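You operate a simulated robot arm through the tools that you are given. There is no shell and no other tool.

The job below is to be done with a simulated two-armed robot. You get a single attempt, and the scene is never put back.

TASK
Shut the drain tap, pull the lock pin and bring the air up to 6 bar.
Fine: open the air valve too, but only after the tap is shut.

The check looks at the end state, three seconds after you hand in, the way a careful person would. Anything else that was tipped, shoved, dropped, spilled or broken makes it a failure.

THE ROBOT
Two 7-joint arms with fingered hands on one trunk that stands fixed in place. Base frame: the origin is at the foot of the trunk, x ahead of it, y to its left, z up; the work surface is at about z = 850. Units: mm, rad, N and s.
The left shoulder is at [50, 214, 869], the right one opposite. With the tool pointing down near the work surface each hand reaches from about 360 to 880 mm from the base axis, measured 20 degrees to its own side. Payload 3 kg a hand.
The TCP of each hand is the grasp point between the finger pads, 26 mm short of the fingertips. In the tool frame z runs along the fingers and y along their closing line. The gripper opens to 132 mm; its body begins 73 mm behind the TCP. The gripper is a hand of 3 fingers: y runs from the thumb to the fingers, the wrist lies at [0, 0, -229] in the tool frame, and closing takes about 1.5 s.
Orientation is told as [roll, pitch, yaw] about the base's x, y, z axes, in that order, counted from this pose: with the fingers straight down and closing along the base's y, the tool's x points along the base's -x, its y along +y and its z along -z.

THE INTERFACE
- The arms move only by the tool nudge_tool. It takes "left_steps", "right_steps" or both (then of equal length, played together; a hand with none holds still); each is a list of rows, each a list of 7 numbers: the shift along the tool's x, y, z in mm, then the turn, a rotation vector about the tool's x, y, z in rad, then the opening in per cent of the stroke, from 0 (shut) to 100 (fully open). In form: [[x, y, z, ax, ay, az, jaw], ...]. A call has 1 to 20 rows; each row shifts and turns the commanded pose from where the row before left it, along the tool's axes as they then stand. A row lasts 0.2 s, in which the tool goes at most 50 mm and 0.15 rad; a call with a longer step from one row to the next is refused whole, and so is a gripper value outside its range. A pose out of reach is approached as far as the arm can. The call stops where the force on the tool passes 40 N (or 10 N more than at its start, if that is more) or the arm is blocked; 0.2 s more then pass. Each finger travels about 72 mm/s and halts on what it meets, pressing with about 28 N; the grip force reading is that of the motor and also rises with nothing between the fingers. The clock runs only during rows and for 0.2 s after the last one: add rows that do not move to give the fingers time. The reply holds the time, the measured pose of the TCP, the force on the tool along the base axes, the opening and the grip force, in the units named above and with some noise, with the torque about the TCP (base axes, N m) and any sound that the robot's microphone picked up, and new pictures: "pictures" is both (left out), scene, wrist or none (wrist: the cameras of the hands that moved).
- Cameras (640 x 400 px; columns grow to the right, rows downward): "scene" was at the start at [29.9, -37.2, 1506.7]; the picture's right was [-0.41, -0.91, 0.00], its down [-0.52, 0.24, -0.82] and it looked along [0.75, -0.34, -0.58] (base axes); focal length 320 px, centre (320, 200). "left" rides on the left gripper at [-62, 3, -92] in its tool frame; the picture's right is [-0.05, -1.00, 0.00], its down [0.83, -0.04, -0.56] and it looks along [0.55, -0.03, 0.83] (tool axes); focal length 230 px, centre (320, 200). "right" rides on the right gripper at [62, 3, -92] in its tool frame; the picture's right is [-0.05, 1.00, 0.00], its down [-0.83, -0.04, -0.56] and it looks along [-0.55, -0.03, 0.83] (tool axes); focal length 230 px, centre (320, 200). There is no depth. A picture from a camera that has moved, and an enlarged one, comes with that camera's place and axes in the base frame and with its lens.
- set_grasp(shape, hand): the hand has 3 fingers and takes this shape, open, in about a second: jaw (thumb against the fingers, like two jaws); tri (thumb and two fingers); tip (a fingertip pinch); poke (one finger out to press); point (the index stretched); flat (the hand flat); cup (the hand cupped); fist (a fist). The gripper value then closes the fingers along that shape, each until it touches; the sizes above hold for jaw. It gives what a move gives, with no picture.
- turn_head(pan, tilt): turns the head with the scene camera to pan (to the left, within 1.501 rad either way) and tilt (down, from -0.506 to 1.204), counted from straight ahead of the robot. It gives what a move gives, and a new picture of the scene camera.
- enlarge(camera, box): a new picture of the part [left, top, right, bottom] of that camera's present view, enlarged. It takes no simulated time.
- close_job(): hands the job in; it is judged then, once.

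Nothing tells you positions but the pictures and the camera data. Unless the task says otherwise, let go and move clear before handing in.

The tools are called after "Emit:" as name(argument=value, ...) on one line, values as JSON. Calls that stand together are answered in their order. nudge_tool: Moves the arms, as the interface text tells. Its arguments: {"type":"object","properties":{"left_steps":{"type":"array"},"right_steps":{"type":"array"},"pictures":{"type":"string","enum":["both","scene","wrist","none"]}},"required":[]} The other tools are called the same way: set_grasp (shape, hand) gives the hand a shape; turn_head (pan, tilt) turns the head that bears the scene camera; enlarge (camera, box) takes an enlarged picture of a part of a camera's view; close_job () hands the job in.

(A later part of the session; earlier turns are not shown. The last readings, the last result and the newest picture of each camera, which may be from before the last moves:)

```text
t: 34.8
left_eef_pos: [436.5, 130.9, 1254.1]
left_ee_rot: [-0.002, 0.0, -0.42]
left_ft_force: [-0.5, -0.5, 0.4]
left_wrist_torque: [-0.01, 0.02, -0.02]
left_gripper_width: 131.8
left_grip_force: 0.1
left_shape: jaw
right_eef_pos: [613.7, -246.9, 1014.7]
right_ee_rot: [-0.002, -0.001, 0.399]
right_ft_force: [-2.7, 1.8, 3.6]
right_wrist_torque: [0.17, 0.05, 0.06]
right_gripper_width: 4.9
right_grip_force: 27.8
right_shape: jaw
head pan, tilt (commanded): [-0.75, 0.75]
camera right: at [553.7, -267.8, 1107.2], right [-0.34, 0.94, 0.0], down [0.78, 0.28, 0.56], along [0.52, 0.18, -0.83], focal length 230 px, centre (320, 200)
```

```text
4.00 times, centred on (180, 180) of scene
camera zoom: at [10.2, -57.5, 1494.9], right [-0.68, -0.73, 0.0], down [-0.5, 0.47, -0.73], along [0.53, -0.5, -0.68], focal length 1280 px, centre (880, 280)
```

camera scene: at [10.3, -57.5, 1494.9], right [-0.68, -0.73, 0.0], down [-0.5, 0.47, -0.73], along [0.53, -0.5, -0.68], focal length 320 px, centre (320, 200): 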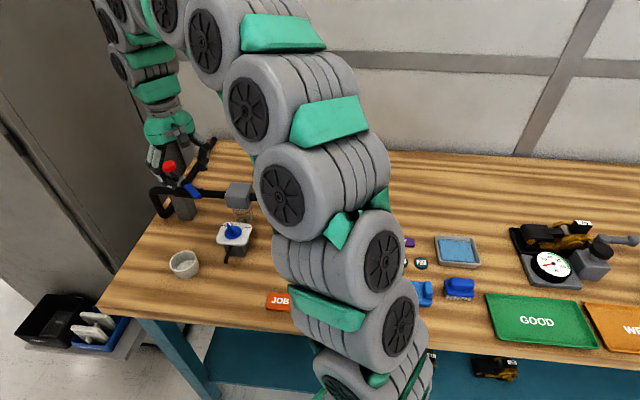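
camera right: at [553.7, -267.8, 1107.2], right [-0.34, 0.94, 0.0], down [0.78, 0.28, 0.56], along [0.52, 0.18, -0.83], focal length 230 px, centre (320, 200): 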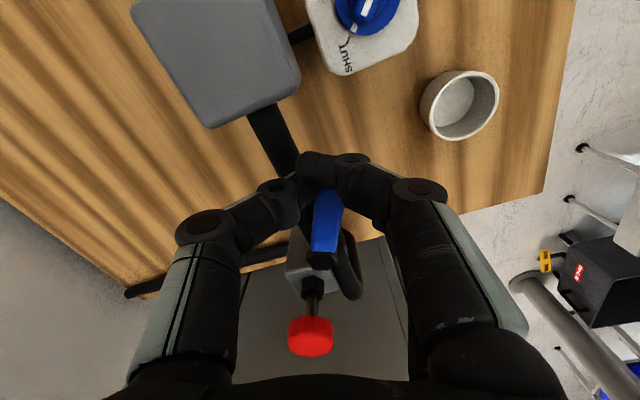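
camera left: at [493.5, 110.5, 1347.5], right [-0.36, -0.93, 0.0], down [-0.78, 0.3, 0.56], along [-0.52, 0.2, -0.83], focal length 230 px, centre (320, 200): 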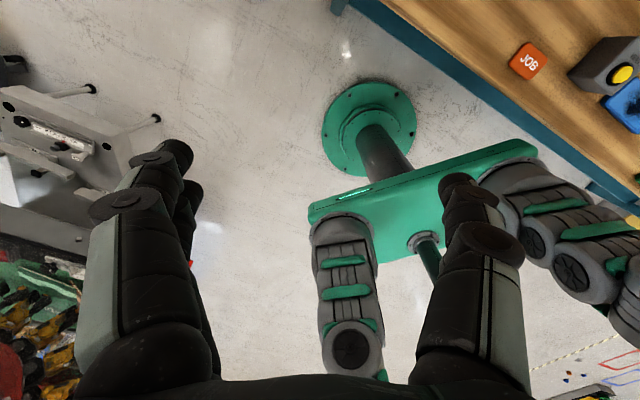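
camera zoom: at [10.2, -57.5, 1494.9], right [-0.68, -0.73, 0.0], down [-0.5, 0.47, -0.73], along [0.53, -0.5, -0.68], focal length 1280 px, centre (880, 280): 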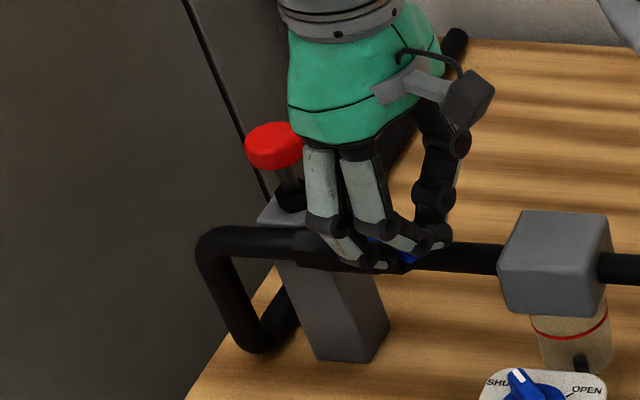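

The lever follows with low force. I'll do the remaining turn and watch for the end stop.

Emit:
nudge_tool(right_steps=[[-0.27, -5.5, 0, 0, 0, -0.1, 0], [-0.27, -5.5, 0, 0, 0, -0.1, 0], [-0.27, -5.5, 0, 0, 0, -0.1, 0], [-0.2, -4.5, 0, 0, 0, -0.08, 0]], pictures="wrist")

Emit:
enlarge(camera="right", box=[180, 60, 460, 300])

Emit:
enlarge(camera="scene", box=[100, 130, 260, 230])

```text
t: 35.8
left_eef_pos: [435.6, 130.8, 1256.0]
left_ee_rot: [-0.002, -0.002, -0.419]
left_ft_force: [-0.3, -0.7, -0.8]
left_wrist_torque: [0.01, -0.02, 0.0]
left_gripper_width: 131.9
left_grip_force: 0.1
left_shape: jaw
right_eef_pos: [623.5, -264.3, 1014.1]
right_ee_rot: [-0.004, 0.004, 0.777]
right_ft_force: [-7.4, -4.7, 3.2]
right_wrist_torque: [0.02, 0.14, 0.01]
right_gripper_width: 5.1
right_grip_force: 27.9
right_shape: jaw
head pan, tilt (commanded): [-0.75, 0.75]
camera right: at [576.4, -304.8, 1107.5], right [-0.66, 0.75, 0.0], down [0.62, 0.55, 0.55], along [0.42, 0.37, -0.83], focal length 230 px, centre (320, 200)
```

right: 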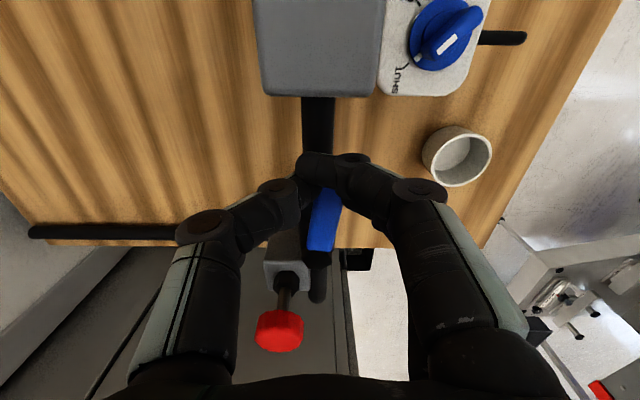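

```text
1.67 times, centred on (320, 180) of right
camera zoom: at [576.4, -304.8, 1107.5], right [-0.66, 0.75, 0.0], down [0.62, 0.55, 0.55], along [0.42, 0.37, -0.83], focal length 384 px, centre (320, 233)
```

zoom: 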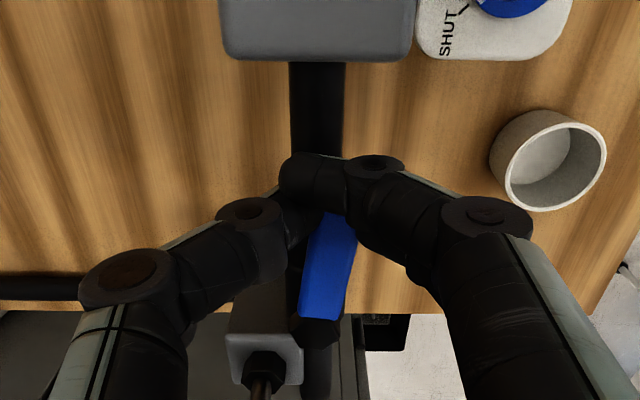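

```text
4.00 times, centred on (180, 180) of scene
camera zoom: at [10.1, -57.6, 1494.9], right [-0.68, -0.73, 0.0], down [-0.5, 0.47, -0.73], along [0.53, -0.5, -0.68], focal length 1280 px, centre (880, 280)
```

zoom: 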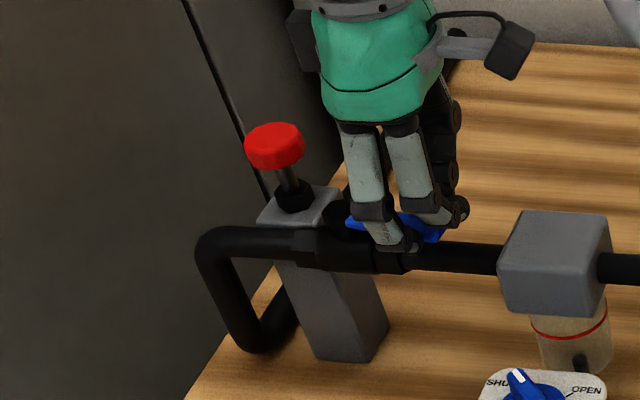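

The lever is about 10° short of the pipe line because of play in the grip. I'll carry on a little further until it lines up or meets its stop.

Emit:
nudge_tool(right_steps=[[-0.27, -5.5, 0, 0, 0, -0.1, 0], [-0.2, -4.5, 0, 0, 0, -0.08, 0], [0, 0, 0, 0, 0, 0, 0]], pictures="wrist")

Emit:
enlarge(camera="right", box=[180, 60, 460, 300])

Emit:
enlarge(camera="scene", box=[100, 130, 260, 230])

Emit:
enlarge(camera="scene", box=[260, 160, 420, 260])

```text
t: 36.6
left_eef_pos: [436.1, 130.3, 1255.4]
left_ee_rot: [0.001, 0.0, -0.416]
left_ft_force: [0.8, -0.5, 0.3]
left_wrist_torque: [-0.01, 0.0, 0.02]
left_gripper_width: 131.9
left_grip_force: 0.0
left_shape: jaw
right_eef_pos: [632.0, -271.2, 1015.0]
right_ee_rot: [-0.002, 0.003, 0.958]
right_ft_force: [-26.5, -20.7, 4.2]
right_wrist_torque: [-0.33, 0.5, 0.0]
right_gripper_width: 4.7
right_grip_force: 28.1
right_shape: jaw
head pan, tilt (commanded): [-0.75, 0.75]
camera right: at [591.7, -319.2, 1107.9], right [-0.79, 0.62, 0.0], down [0.51, 0.66, 0.55], along [0.34, 0.43, -0.83], focal length 230 px, centre (320, 200)
```

right: 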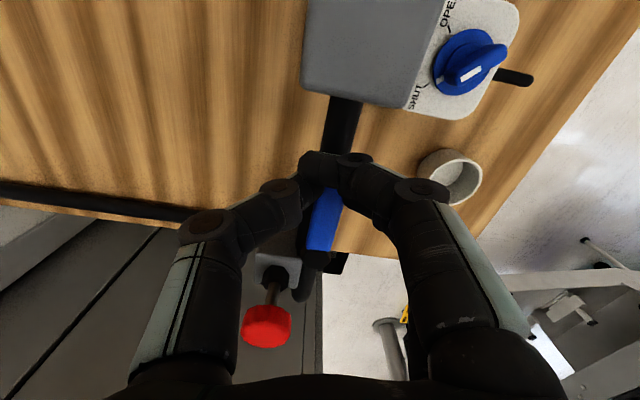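

```text
1.67 times, centred on (320, 180) of right
camera zoom: at [591.7, -319.2, 1107.9], right [-0.79, 0.62, 0.0], down [0.51, 0.66, 0.55], along [0.34, 0.43, -0.83], focal length 384 px, centre (320, 233)
```

zoom: 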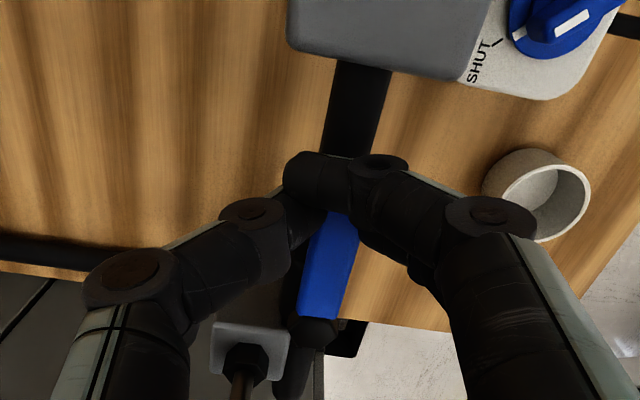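

```text
4.00 times, centred on (180, 180) of scene
camera zoom: at [9.7, -57.9, 1494.9], right [-0.68, -0.73, 0.0], down [-0.5, 0.47, -0.73], along [0.53, -0.5, -0.68], focal length 1280 px, centre (880, 280)
```

zoom: 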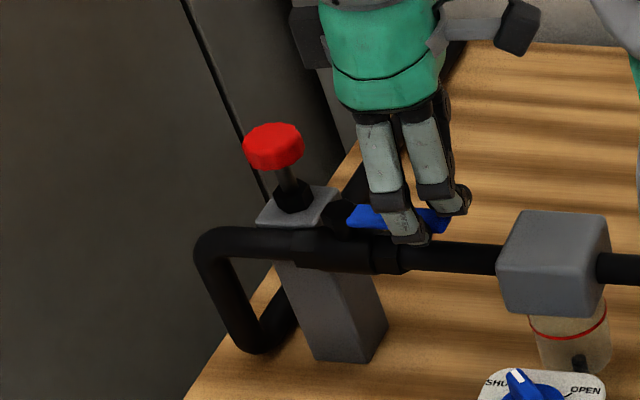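

```text
4.00 times, centred on (340, 210) of scene
camera zoom: at [9.7, -57.9, 1494.9], right [-0.68, -0.73, 0.0], down [-0.5, 0.47, -0.73], along [0.53, -0.5, -0.68], focal length 1280 px, centre (240, 160)
```

zoom: 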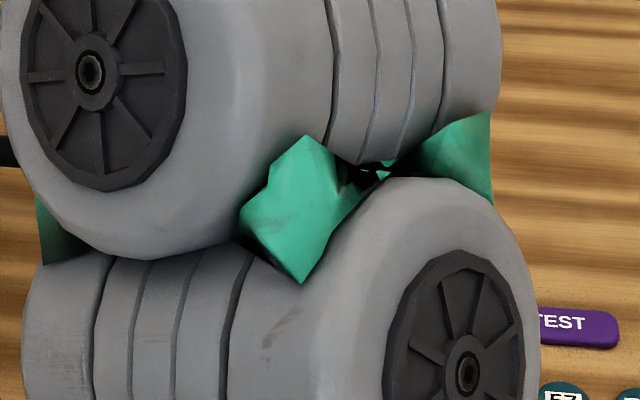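

The force jumped to about 34 N with the lever now along the pipe, so it's at its stop. I'll let go, lift, and check lever and gauge.

Emit:
nudge_tool(right_steps=[[0, 0, 0, 0, 0, 0, 20], [0, 0, 0, 0, 0, 0, 40], [0, 0, 0, 0, 0, 0, 45], [0, 0, -20, 0, 0, 0, 45], [0, 0, -30, 0, 0, 0, 45], [0, 0, -40, 0, 0, 0, 45], [0, 0, 0, 0, 0, 0, 45]])

Emit:
enlarge(camera="right", box=[180, 40, 460, 240])

Emit:
enlarge(camera="scene", box=[100, 130, 260, 230])

```text
t: 38.2
left_eef_pos: [435.6, 130.3, 1255.4]
left_ee_rot: [-0.001, 0.0, -0.417]
left_ft_force: [0.8, -0.8, 0.5]
left_wrist_torque: [0.02, 0.01, 0.02]
left_gripper_width: 131.9
left_grip_force: 0.0
left_shape: jaw
right_eef_pos: [630.8, -269.0, 1110.3]
right_ee_rot: [-0.004, 0.002, 0.956]
right_ft_force: [0.2, 0.4, 0.5]
right_wrist_torque: [0.0, 0.02, 0.02]
right_gripper_width: 59.4
right_grip_force: 0.1
right_shape: jaw
head pan, tilt (commanded): [-0.75, 0.75]
camera scene: at [10.3, -57.5, 1494.9], right [-0.68, -0.73, 0.0], down [-0.5, 0.47, -0.73], along [0.53, -0.5, -0.68], focal length 320 px, centre (320, 200)
camera right: at [590.7, -317.2, 1202.3], right [-0.79, 0.62, 0.0], down [0.51, 0.66, 0.55], along [0.34, 0.43, -0.83], focal length 230 px, centre (320, 200)
```

scene: 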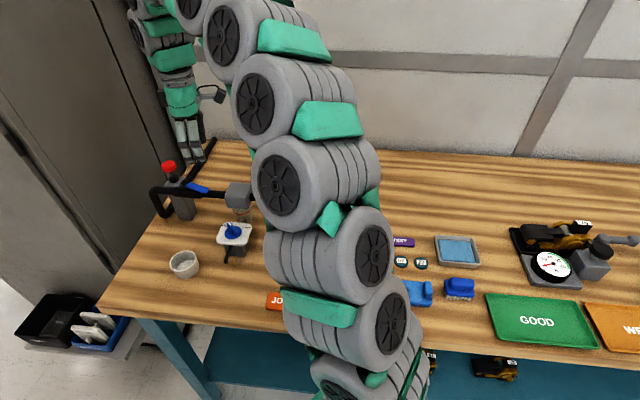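
right: 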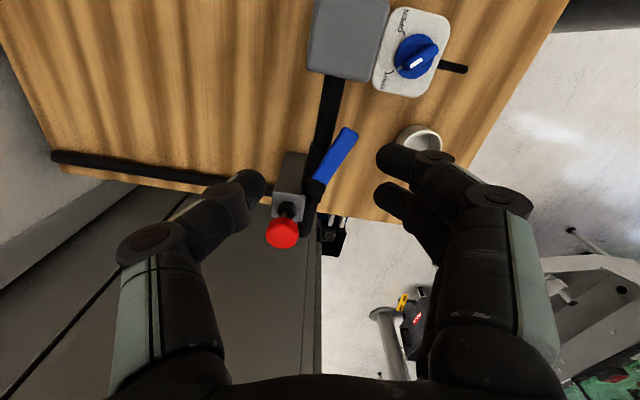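

```text
2.00 times, centred on (320, 140) of right
camera zoom: at [590.7, -317.2, 1202.3], right [-0.79, 0.62, 0.0], down [0.51, 0.66, 0.55], along [0.34, 0.43, -0.83], focal length 460 px, centre (320, 320)
```

zoom: 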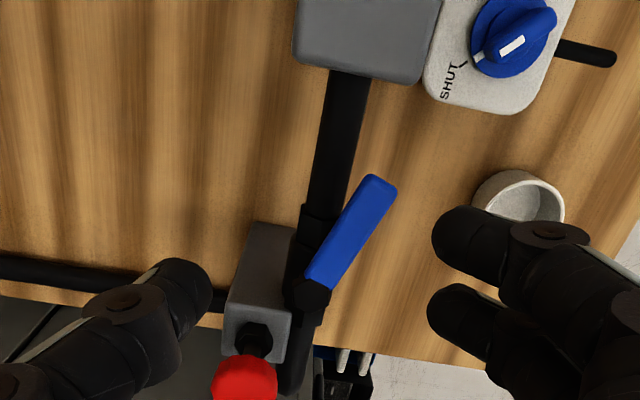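

```text
4.00 times, centred on (180, 180) of scene
camera zoom: at [10.3, -57.5, 1494.9], right [-0.68, -0.73, 0.0], down [-0.5, 0.47, -0.73], along [0.53, -0.5, -0.68], focal length 1280 px, centre (880, 280)
```

zoom: 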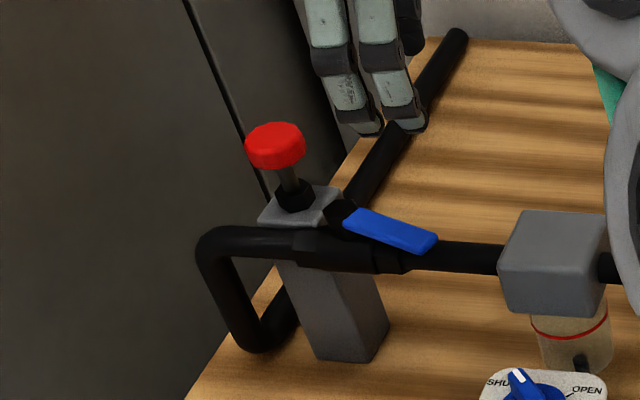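

The lever came to about 202°, roughly 19° short of the pipe line, so it isn't fully open. I'll realign with the lever and look before pushing it the rest of the way with open fingers.

Emit:
nudge_tool(right_steps=[[0, 6.5, 0, 0, 0, 0.1425, 45], [0, 6.5, 0, 0, 0, 0.1425, 45], [0, 6.5, 0, 0, 0, 0.1425, 45], [0, 6.5, 0, 0, 0, 0.1425, 40], [0, 0, 30, 0, 0, 0, 35], [0, 0, 20, 0, 0, 0, 35], [0, 0, 0, 0, 0, 0, 35]], pictures="wrist")

Emit:
enlarge(camera="right", box=[180, 60, 460, 260])

```text
t: 39.8
left_eef_pos: [435.1, 130.4, 1254.2]
left_ee_rot: [0.0, -0.001, -0.419]
left_ft_force: [-0.7, -0.1, 0.9]
left_wrist_torque: [0.01, -0.02, 0.0]
left_gripper_width: 132.2
left_grip_force: 0.1
left_shape: jaw
right_eef_pos: [616.5, -251.6, 1054.9]
right_ee_rot: [-0.002, 0.001, 0.387]
right_ft_force: [0.0, -0.1, -0.4]
right_wrist_torque: [-0.02, 0.01, -0.01]
right_gripper_width: 46.5
right_grip_force: 0.0
right_shape: jaw
head pan, tilt (commanded): [-0.75, 0.75]
camera right: at [557.3, -271.6, 1147.4], right [-0.33, 0.94, 0.0], down [0.78, 0.28, 0.56], along [0.53, 0.18, -0.83], focal length 230 px, centre (320, 200)
```

right: 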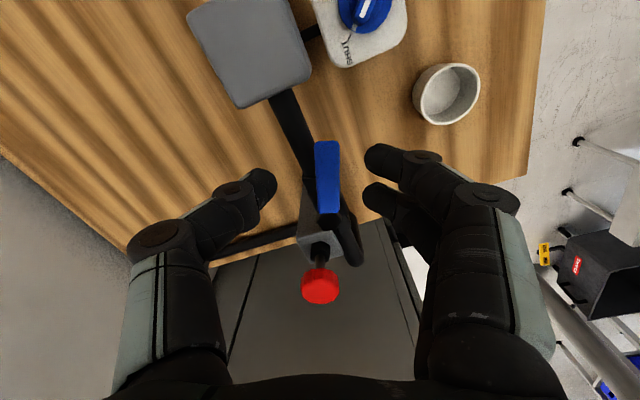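

```text
2.00 times, centred on (320, 160) of right
camera zoom: at [557.3, -271.6, 1147.4], right [-0.33, 0.94, 0.0], down [0.78, 0.28, 0.56], along [0.53, 0.18, -0.83], focal length 460 px, centre (320, 280)
```

zoom: 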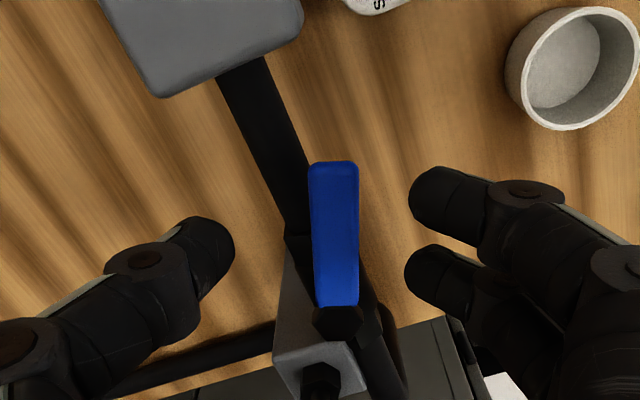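

The hand is aligned with the lever. I'll shift 6 mm towards the hub, lower the open fingers around it to a deeper level, and push sideways with the two fingers.

Emit:
nudge_tool(right_steps=[[-6, 4, 15, 0, 0, 0, 35], [0, 0, 15, 0, 0, 0, 35], [0, 0, 10, 0, 0, 0, 35], [0, 0, 5, 0, 0, 0, 35], [0, 0, 0, 0, 0, 0, 20]], pictures="wrist")

Emit:
enlarge(camera="right", box=[180, 60, 460, 300])

Emit:
enlarge(camera="scene", box=[100, 130, 260, 230])

```text
t: 41.0
left_eef_pos: [435.2, 130.8, 1255.0]
left_ee_rot: [0.0, -0.001, -0.419]
left_ft_force: [0.4, -0.5, -0.1]
left_wrist_torque: [0.0, 0.0, -0.02]
left_gripper_width: 131.7
left_grip_force: 0.0
left_shape: jaw
right_eef_pos: [618.2, -244.6, 1009.3]
right_ee_rot: [-0.004, -0.001, 0.388]
right_ft_force: [0.2, 0.6, -0.1]
right_wrist_torque: [0.0, 0.01, 0.0]
right_gripper_width: 26.8
right_grip_force: 0.0
right_shape: jaw
head pan, tilt (commanded): [-0.75, 0.75]
camera right: at [558.6, -265.7, 1102.0], right [-0.33, 0.94, 0.0], down [0.79, 0.28, 0.55], along [0.53, 0.18, -0.83], focal length 230 px, centre (320, 200)
```

right: 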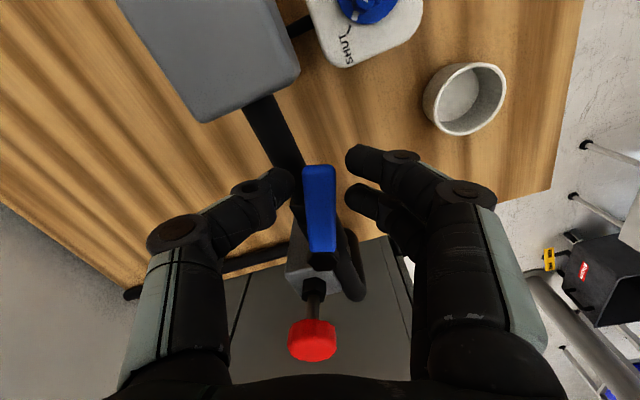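

```text
1.67 times, centred on (320, 180) of right
camera zoom: at [558.6, -265.7, 1102.0], right [-0.33, 0.94, 0.0], down [0.79, 0.28, 0.55], along [0.53, 0.18, -0.83], focal length 384 px, centre (320, 233)
```

zoom: 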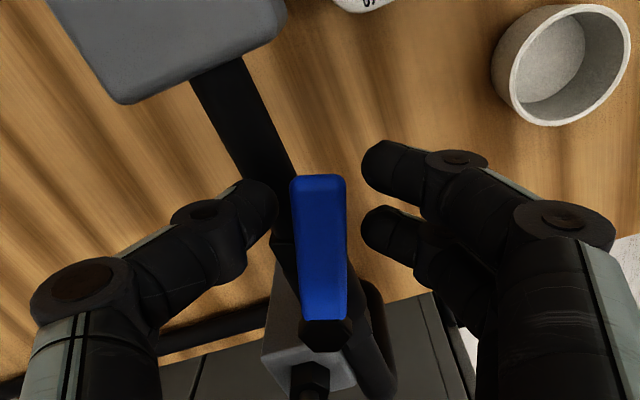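

```text
4.00 times, centred on (180, 180) of scene
camera zoom: at [10.3, -57.5, 1494.9], right [-0.68, -0.73, 0.0], down [-0.5, 0.47, -0.73], along [0.53, -0.5, -0.68], focal length 1280 px, centre (880, 280)
```

zoom: 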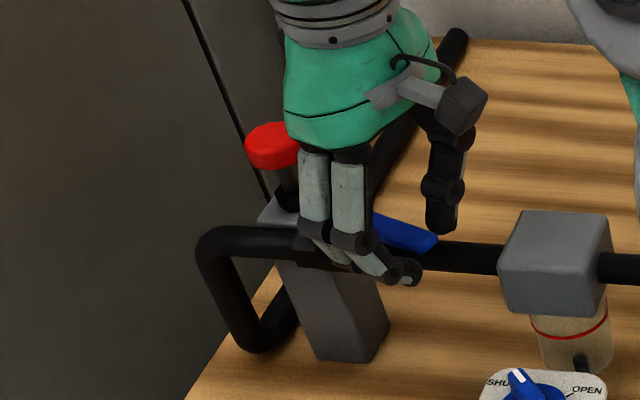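

The fingers are around the lever, slightly too far out. I'll shift 5 mm inwards and sweep along the arc with the fingers pushing on the front face.

Emit:
nudge_tool(right_steps=[[-5, 0, 0, 0, 0, 0, 20], [0, -5, 0, 0, 0, 0, 20], [-0.17, -4.2, 0, 0, 0, -0.085, 20], [-0.17, -4.2, 0, 0, 0, -0.085, 20], [-0.17, -4.2, 0, 0, 0, -0.085, 20], [0, 0, 0, 0, 0, 0, 20]], pictures="wrist")

Emit:
enlarge(camera="right", box=[180, 60, 460, 300])

Emit:
enlarge(camera="scene", box=[100, 130, 260, 230])

```text
t: 42.4
left_eef_pos: [435.2, 131.0, 1254.9]
left_ee_rot: [0.001, 0.0, -0.417]
left_ft_force: [-0.4, -0.7, 0.1]
left_wrist_torque: [0.02, 0.0, 0.0]
left_gripper_width: 131.7
left_grip_force: 0.1
left_shape: jaw
right_eef_pos: [632.6, -259.4, 1009.1]
right_ee_rot: [-0.003, 0.001, 0.643]
right_ft_force: [-0.2, 1.5, 0.1]
right_wrist_torque: [0.02, 0.03, -0.02]
right_gripper_width: 27.4
right_grip_force: 0.1
right_shape: jaw
head pan, tilt (commanded): [-0.75, 0.75]
camera right: at [579.7, -293.9, 1102.2], right [-0.56, 0.83, 0.0], down [0.69, 0.47, 0.55], along [0.46, 0.31, -0.83], focal length 230 px, centre (320, 200)
```

right: 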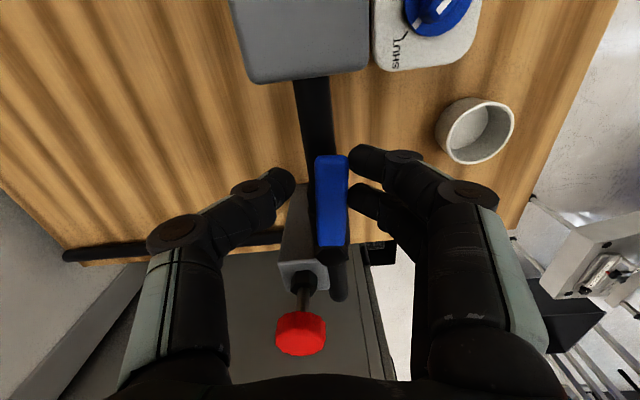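

```text
1.67 times, centred on (320, 180) of right
camera zoom: at [579.7, -293.9, 1102.2], right [-0.56, 0.83, 0.0], down [0.69, 0.47, 0.55], along [0.46, 0.31, -0.83], focal length 384 px, centre (320, 233)
```

zoom: 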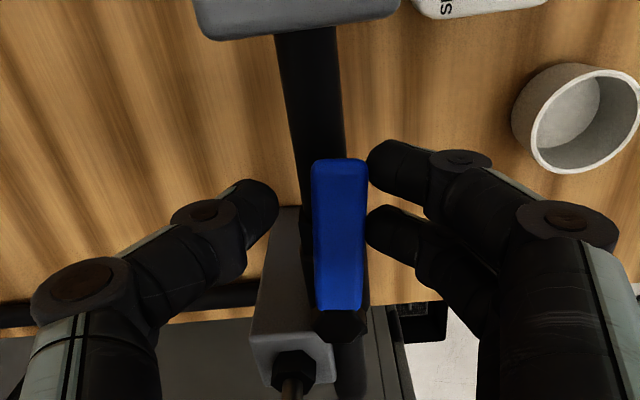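

```text
4.00 times, centred on (180, 180) of scene
camera zoom: at [10.3, -57.5, 1494.9], right [-0.68, -0.73, 0.0], down [-0.5, 0.47, -0.73], along [0.53, -0.5, -0.68], focal length 1280 px, centre (880, 280)
```

zoom: 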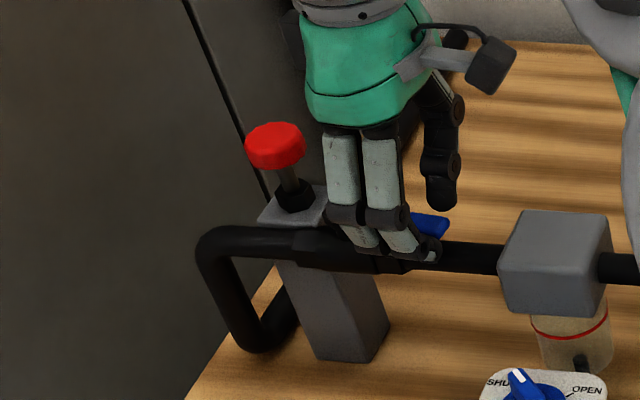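

The fingers push the lever nicely; it's at about 217° now. I'll continue to the stop.

Emit:
nudge_tool(right_steps=[[-0.15, -4, 0, 0, 0, -0.085, 20], [-0.1, -3, 0, 0, 0, -0.04, 20], [0, -2, 0, 0, 0, 0, 20], [0, -2, 0, 0, 0, 0, 20], [0, -2, 0, 0, 0, 0, 20]], pictures="wrist")

Emit:
enlarge(camera="right", box=[180, 60, 460, 300])

Emit:
enlarge(camera="scene", box=[100, 130, 260, 230])

```text
t: 43.6
left_eef_pos: [435.5, 131.9, 1254.7]
left_ee_rot: [0.0, 0.001, -0.417]
left_ft_force: [-0.3, -0.1, 0.2]
left_wrist_torque: [0.0, -0.03, 0.01]
left_gripper_width: 132.2
left_grip_force: 0.0
left_shape: jaw
right_eef_pos: [640.7, -267.9, 1010.1]
right_ee_rot: [-0.004, 0.002, 0.767]
right_ft_force: [-4.1, 6.9, 3.1]
right_wrist_torque: [0.16, 0.14, -0.06]
right_gripper_width: 29.8
right_grip_force: 0.1
right_shape: jaw
head pan, tilt (commanded): [-0.75, 0.75]
camera right: at [592.3, -308.2, 1102.7], right [-0.66, 0.76, 0.0], down [0.63, 0.55, 0.55], along [0.42, 0.36, -0.83], focal length 230 px, centre (320, 200)
```

right: 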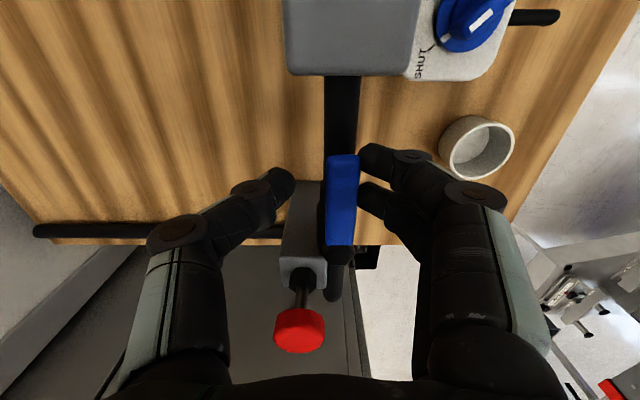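

```text
1.67 times, centred on (320, 180) of right
camera zoom: at [592.3, -308.2, 1102.7], right [-0.66, 0.76, 0.0], down [0.63, 0.55, 0.55], along [0.42, 0.36, -0.83], focal length 384 px, centre (320, 233)
```

zoom: 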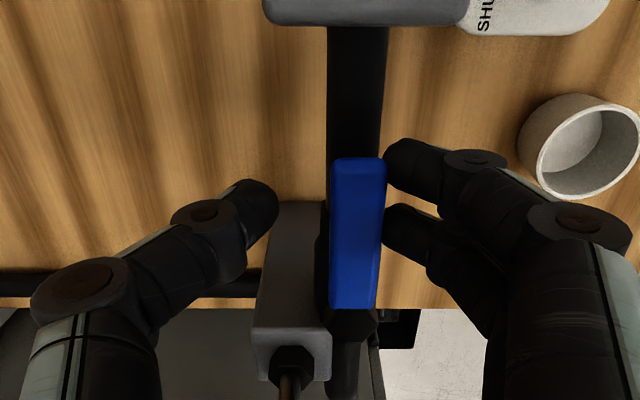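

```text
4.00 times, centred on (180, 180) of scene
camera zoom: at [10.2, -57.4, 1494.9], right [-0.68, -0.73, 0.0], down [-0.5, 0.47, -0.73], along [0.54, -0.5, -0.68], focal length 1280 px, centre (880, 280)
```

zoom: 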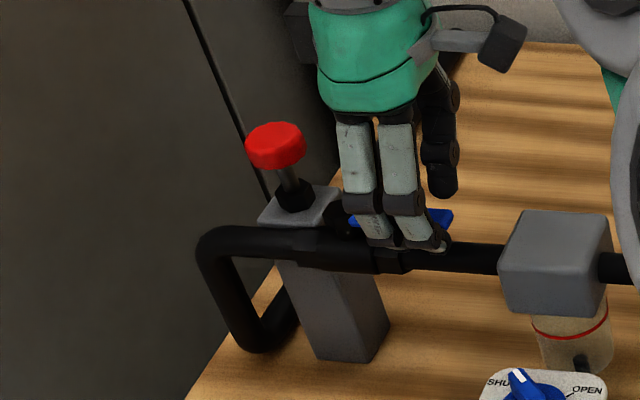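

The lever now lies along the pipe and pushes against its stop. I'll back off, lift, and check the lever again from above.

Emit:
nudge_tool(right_steps=[[0, 5, 0, 0, 0, 0, 25], [0, 3, -20, 0, 0, 0, 30], [0, 0, -40, 0, 0, 0, 40], [0, 0, -40, 0, 0, 0, 40], [0, 0, 0, 0, 0, 0, 40]])

Emit:
enlarge(camera="right", box=[200, 20, 480, 260])

Emit:
enlarge(camera="scene", box=[100, 130, 260, 230])

```text
t: 44.8
left_eef_pos: [435.4, 129.9, 1254.4]
left_ee_rot: [0.0, 0.002, -0.42]
left_ft_force: [0.1, -0.4, 0.4]
left_wrist_torque: [-0.03, 0.01, 0.0]
left_gripper_width: 132.1
left_grip_force: 0.0
left_shape: jaw
right_eef_pos: [634.9, -261.5, 1110.8]
right_ee_rot: [-0.003, 0.001, 0.768]
right_ft_force: [0.4, -0.3, 0.2]
right_wrist_torque: [0.0, -0.02, -0.01]
right_gripper_width: 52.2
right_grip_force: 0.0
right_shape: jaw
head pan, tilt (commanded): [-0.75, 0.75]
camera scene: at [10.3, -57.5, 1494.9], right [-0.68, -0.73, 0.0], down [-0.5, 0.47, -0.73], along [0.53, -0.5, -0.68], focal length 320 px, centre (320, 200)
camera right: at [586.0, -302.5, 1202.8], right [-0.66, 0.76, 0.0], down [0.63, 0.55, 0.55], along [0.42, 0.36, -0.83], focal length 230 px, centre (320, 200)
```

scene: 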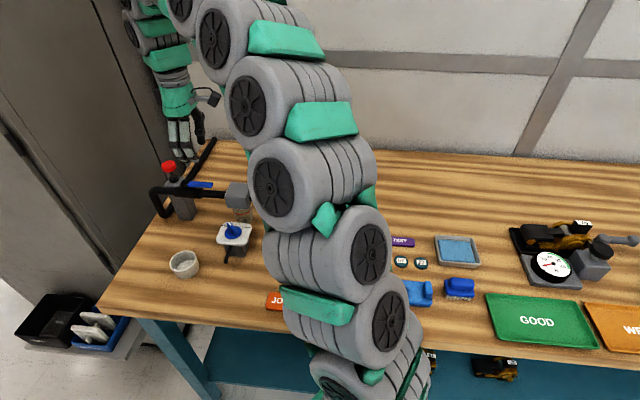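
right: 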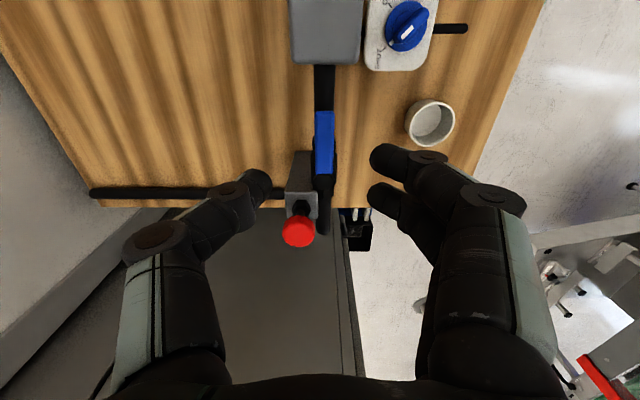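

```text
1.67 times, centred on (340, 140) of right
camera zoom: at [586.0, -302.5, 1202.8], right [-0.66, 0.76, 0.0], down [0.63, 0.55, 0.55], along [0.42, 0.36, -0.83], focal length 384 px, centre (287, 300)
```

zoom: 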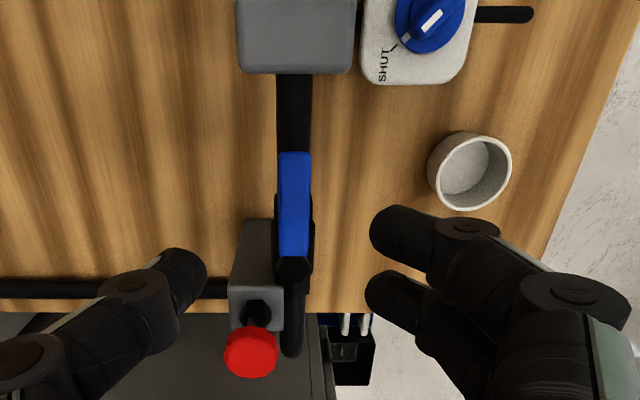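

```text
4.00 times, centred on (180, 180) of scene
camera zoom: at [10.3, -57.5, 1494.9], right [-0.68, -0.73, 0.0], down [-0.5, 0.47, -0.73], along [0.53, -0.5, -0.68], focal length 1280 px, centre (880, 280)
```

zoom: 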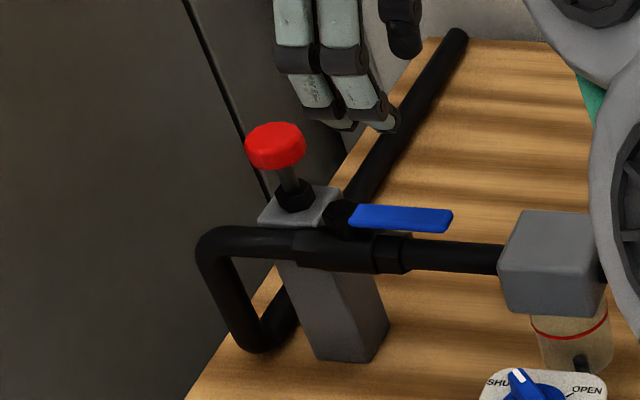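

The lever is fully along the pipe, the pin is up and the tap is shut. Now I'll move over towards the regulator and look at the gauge and the knob.

Emit:
nudge_tool(right_steps=[[37.5, 14.4, -6, 0, 0, 0, 60], [37.5, 14.4, -6, 0, 0, 0, 60], [37.5, 14.4, -6, 0, 0, 0, 60], [37.5, 14.4, -6, 0, 0, 0, 60], [37.5, 14.4, -6, 0, 0, 0, 60], [0, 0, 0, 0, 0, 0.132, 60], [0, 0, 0, 0, 0, 0.132, 60], [0, 0, 0, 0, 0, 0.132, 60], [0, 0, 0, 0, 0, 0.132, 60], [0, 0, 0, 0, 0, 0.132, 60], [0, 0, 0, 0, 0, 0.132, 60], [0, 0, 0, 0, 0, 0.132, 60], [0, 0, 0, 0, 0, 0.132, 60], [0, 0, 0, 0, 0, 0.132, 60], [0, 0, 0, 0, 0, 0, 60]])

Emit:
enlarge(camera="right", box=[80, 60, 240, 180])

Emit:
enlarge(camera="right", box=[200, 100, 360, 240])

```text
t: 48.0
left_eef_pos: [436.6, 130.8, 1254.8]
left_ee_rot: [0.001, -0.001, -0.419]
left_ft_force: [0.4, 0.1, 0.8]
left_wrist_torque: [-0.02, -0.01, 0.0]
left_gripper_width: 131.8
left_grip_force: 0.1
left_shape: jaw
right_eef_pos: [450.2, -339.5, 1140.0]
right_ee_rot: [-0.001, -0.003, -0.423]
right_ft_force: [0.3, -0.2, 0.2]
right_wrist_torque: [-0.04, 0.0, 0.0]
right_gripper_width: 78.8
right_grip_force: 0.1
right_shape: jaw
head pan, tilt (commanded): [-0.75, 0.75]
camera scene: at [10.3, -57.5, 1494.9], right [-0.68, -0.73, 0.0], down [-0.5, 0.47, -0.73], along [0.53, -0.5, -0.68], focal length 320 px, centre (320, 200)
camera right: at [393.6, -312.3, 1232.2], right [0.46, 0.89, 0.0], down [0.74, -0.38, 0.56], along [0.5, -0.26, -0.83], focal length 230 px, centre (320, 200)
```

scene: 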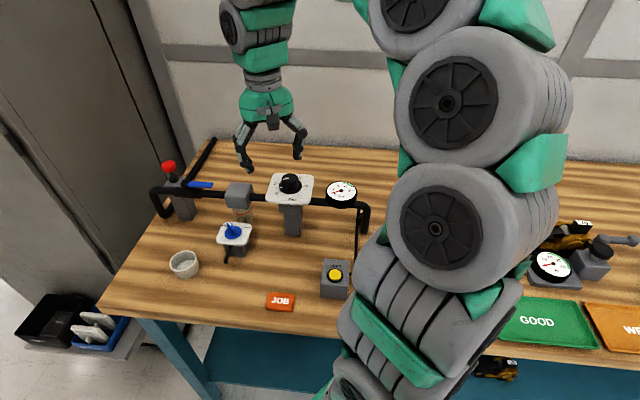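
right: 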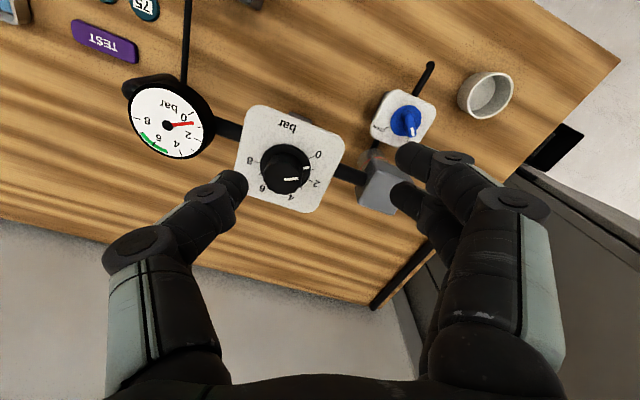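

```text
3.33 times, centred on (160, 120) of right
camera zoom: at [393.6, -312.3, 1232.2], right [0.46, 0.89, 0.0], down [0.74, -0.38, 0.56], along [0.5, -0.26, -0.83], focal length 767 px, centre (853, 467)
```

zoom: 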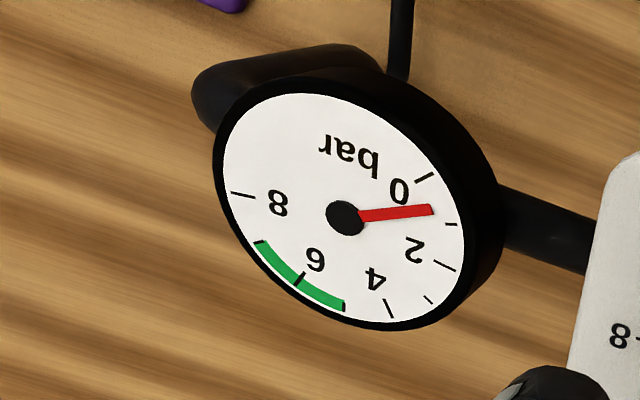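

```text
2.86 times, centred on (280, 170) of right
camera zoom: at [393.6, -312.3, 1232.2], right [0.46, 0.89, 0.0], down [0.74, -0.38, 0.56], along [0.5, -0.26, -0.83], focal length 657 px, centre (434, 286)
```

zoom: 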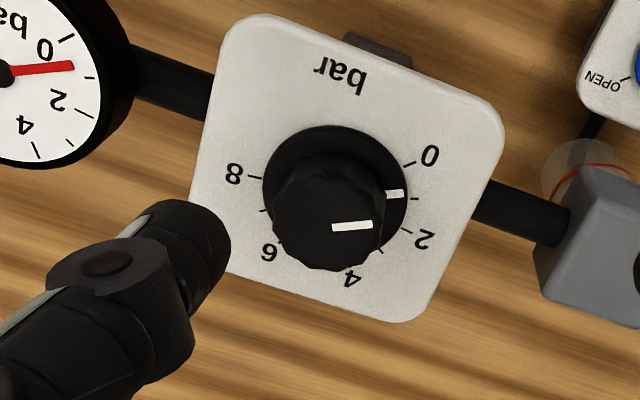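

Air is on: the gauge reads about 0.75 bar, matching the knob's mark. I'll get a precise fix on the regulator knob from the head camera.

Emit:
enlarge(camera="scene", box=[250, 160, 370, 235])

Emit:
enlarge(camera="scene", box=[140, 140, 300, 240])

```text
5.33 times, centred on (310, 198) of scene
camera zoom: at [10.3, -57.5, 1494.9], right [-0.68, -0.73, 0.0], down [-0.5, 0.47, -0.73], along [0.53, -0.5, -0.68], focal length 1706 px, centre (373, 213)
```

zoom: 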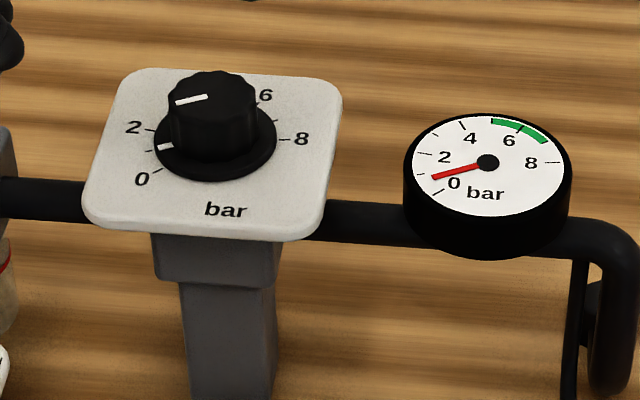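

```text
4.00 times, centred on (220, 190) of scene
camera zoom: at [10.3, -57.5, 1494.9], right [-0.68, -0.73, 0.0], down [-0.5, 0.47, -0.73], along [0.53, -0.5, -0.68], focal length 1280 px, centre (720, 240)
```

zoom: 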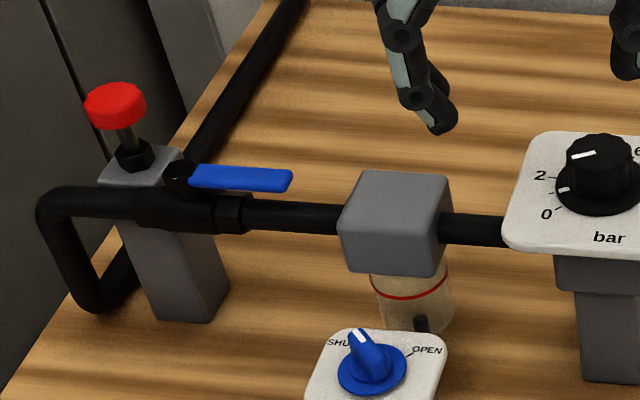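

The regulator knob is at about (474,-394.5), with its top near z 1032 and the flange near 1008, 37 mm across. I'll go above it with the hand turned to about +43° so it can turn clockwise by about 130° in one grip.

Emit:
nudge_tool(right_steps=[[-22.1, -20.2, 10, 0, 0, 0, 60], [-22.2, -20.2, 10, 0, 0, 0, 60], [0, 0, 0, 0, 0, -0.1303, 60], [0, 0, 0, 0, 0, -0.1303, 60], [0, 0, 0, 0, 0, -0.1303, 60], [0, 0, 0, 0, 0, -0.1303, 60], [0, 0, 0, 0, 0, -0.1303, 60], [0, 0, 0, 0, 0, -0.1303, 60], [0, 0, 0, 0, 0, -0.1303, 60], [0, 0, 0, 0, 0, -0.1303, 60], [0, 0, 0, 0, 0, -0.1303, 60], [0, 0, 20, 0, 0, 0, 60], [0, 0, 0, 0, 0, 0, 60]])

Emit:
enlarge(camera="right", box=[200, 60, 440, 260])

```text
t: 50.8
left_eef_pos: [436.4, 131.6, 1254.3]
left_ee_rot: [0.0, 0.0, -0.418]
left_ft_force: [0.2, -1.2, -0.3]
left_wrist_torque: [0.02, -0.02, 0.01]
left_gripper_width: 132.0
left_grip_force: 0.1
left_shape: jaw
right_eef_pos: [473.4, -395.8, 1101.0]
right_ee_rot: [-0.003, 0.002, 0.753]
right_ft_force: [0.3, 0.2, 0.2]
right_wrist_torque: [0.0, 0.02, -0.03]
right_gripper_width: 78.8
right_grip_force: 0.0
right_shape: jaw
head pan, tilt (commanded): [-0.75, 0.75]
camera scene: at [10.3, -57.5, 1494.9], right [-0.68, -0.73, 0.0], down [-0.5, 0.47, -0.73], along [0.53, -0.5, -0.68], focal length 320 px, centre (320, 200)
camera right: at [425.0, -435.0, 1193.0], right [-0.65, 0.76, 0.0], down [0.63, 0.54, 0.55], along [0.42, 0.36, -0.83], focal length 230 px, centre (320, 200)
```

scene: 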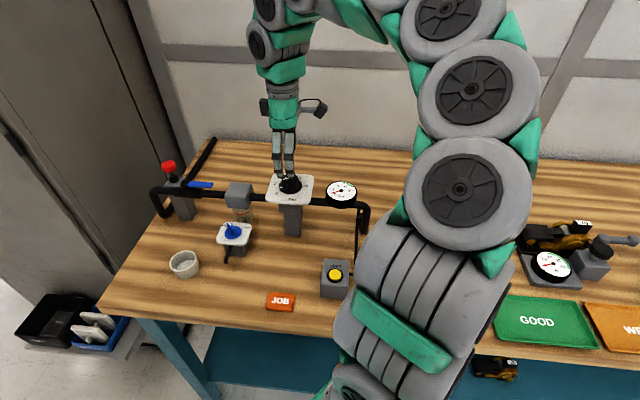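
right: 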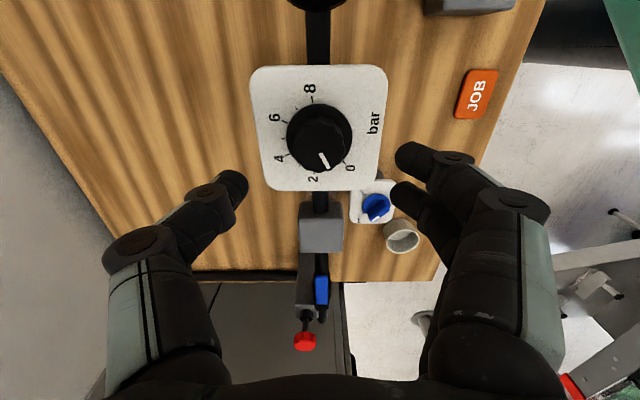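

```text
2.00 times, centred on (320, 160) of right
camera zoom: at [425.0, -435.0, 1193.0], right [-0.65, 0.76, 0.0], down [0.63, 0.54, 0.55], along [0.42, 0.36, -0.83], focal length 460 px, centre (320, 280)
```

zoom: 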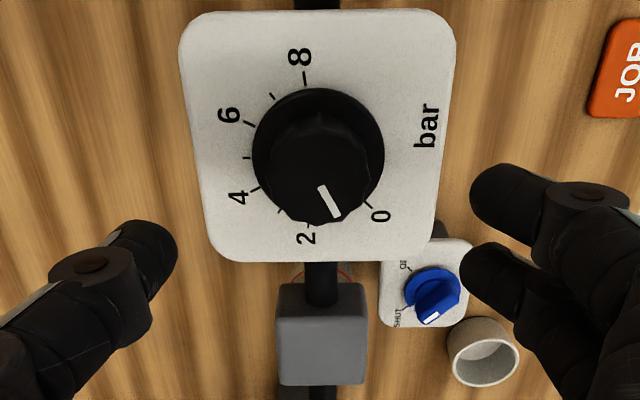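

The knob is right under the hand, and the head camera sees the gauge. I'll descend around the knob and close on it.

Emit:
nudge_tool(right_steps=[[0, 0, 22, 0, 0, 0, 60], [0, 0, 22, 0, 0, 0, 60], [0, 0, 14, 0, 0, 0, 60], [0, 0, 6, 0, 0, 0, 60], [0, 0, 0, 0, 0, 0, 45], [0, 0, 0, 0, 0, 0, 30], [0, 0, 0, 0, 0, 0, 15], [0, 0, 0, 0, 0, 0, 0], [0, 0, 0, 0, 0, 0, 0]])

Emit:
enlarge(camera="right", box=[180, 60, 460, 300])

Emit:
enlarge(camera="scene", box=[250, 150, 370, 235])

```text
t: 52.8
left_eef_pos: [435.8, 130.5, 1255.0]
left_ee_rot: [0.001, -0.002, -0.418]
left_ft_force: [0.4, 0.3, 0.1]
left_wrist_torque: [-0.01, 0.01, 0.03]
left_gripper_width: 131.8
left_grip_force: 0.1
left_shape: jaw
right_eef_pos: [474.6, -394.7, 1036.0]
right_ee_rot: [-0.003, 0.002, 0.751]
right_ft_force: [-2.2, 1.2, 21.1]
right_wrist_torque: [0.34, 0.29, 0.0]
right_gripper_width: 37.3
right_grip_force: 27.8
right_shape: jaw
head pan, tilt (commanded): [-0.75, 0.75]
camera scene: at [10.1, -57.3, 1494.9], right [-0.68, -0.73, 0.0], down [-0.5, 0.47, -0.73], along [0.54, -0.5, -0.68], focal length 320 px, centre (320, 200)
camera right: at [425.6, -435.9, 1128.3], right [-0.64, 0.76, 0.0], down [0.63, 0.54, 0.55], along [0.43, 0.35, -0.83], focal length 230 px, centre (320, 200)
```

scene: 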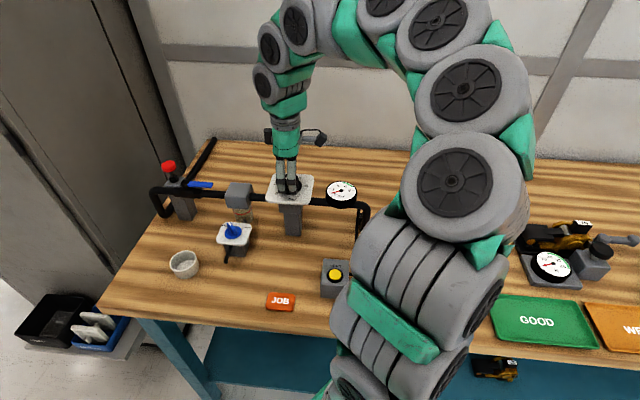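
right: 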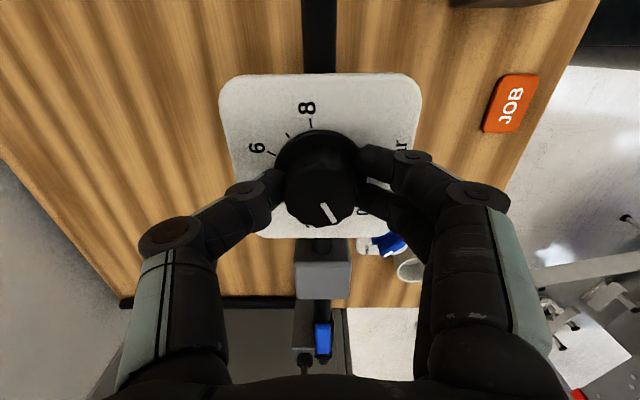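

```text
1.67 times, centred on (320, 180) of right
camera zoom: at [425.6, -435.9, 1128.3], right [-0.64, 0.76, 0.0], down [0.63, 0.54, 0.55], along [0.43, 0.35, -0.83], focal length 384 px, centre (320, 233)
```

zoom: 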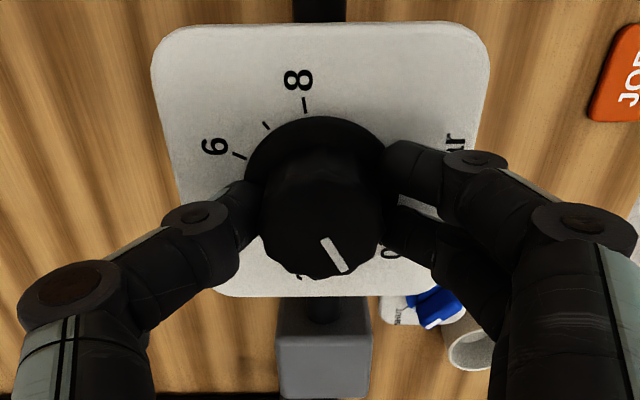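

```text
4.71 times, centred on (310, 192) of scene
camera zoom: at [10.1, -57.3, 1494.9], right [-0.68, -0.73, 0.0], down [-0.5, 0.47, -0.73], along [0.54, -0.5, -0.68], focal length 1506 px, centre (367, 235)
```

zoom: 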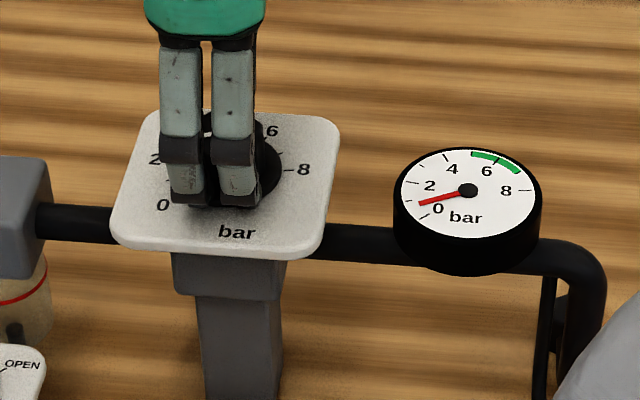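

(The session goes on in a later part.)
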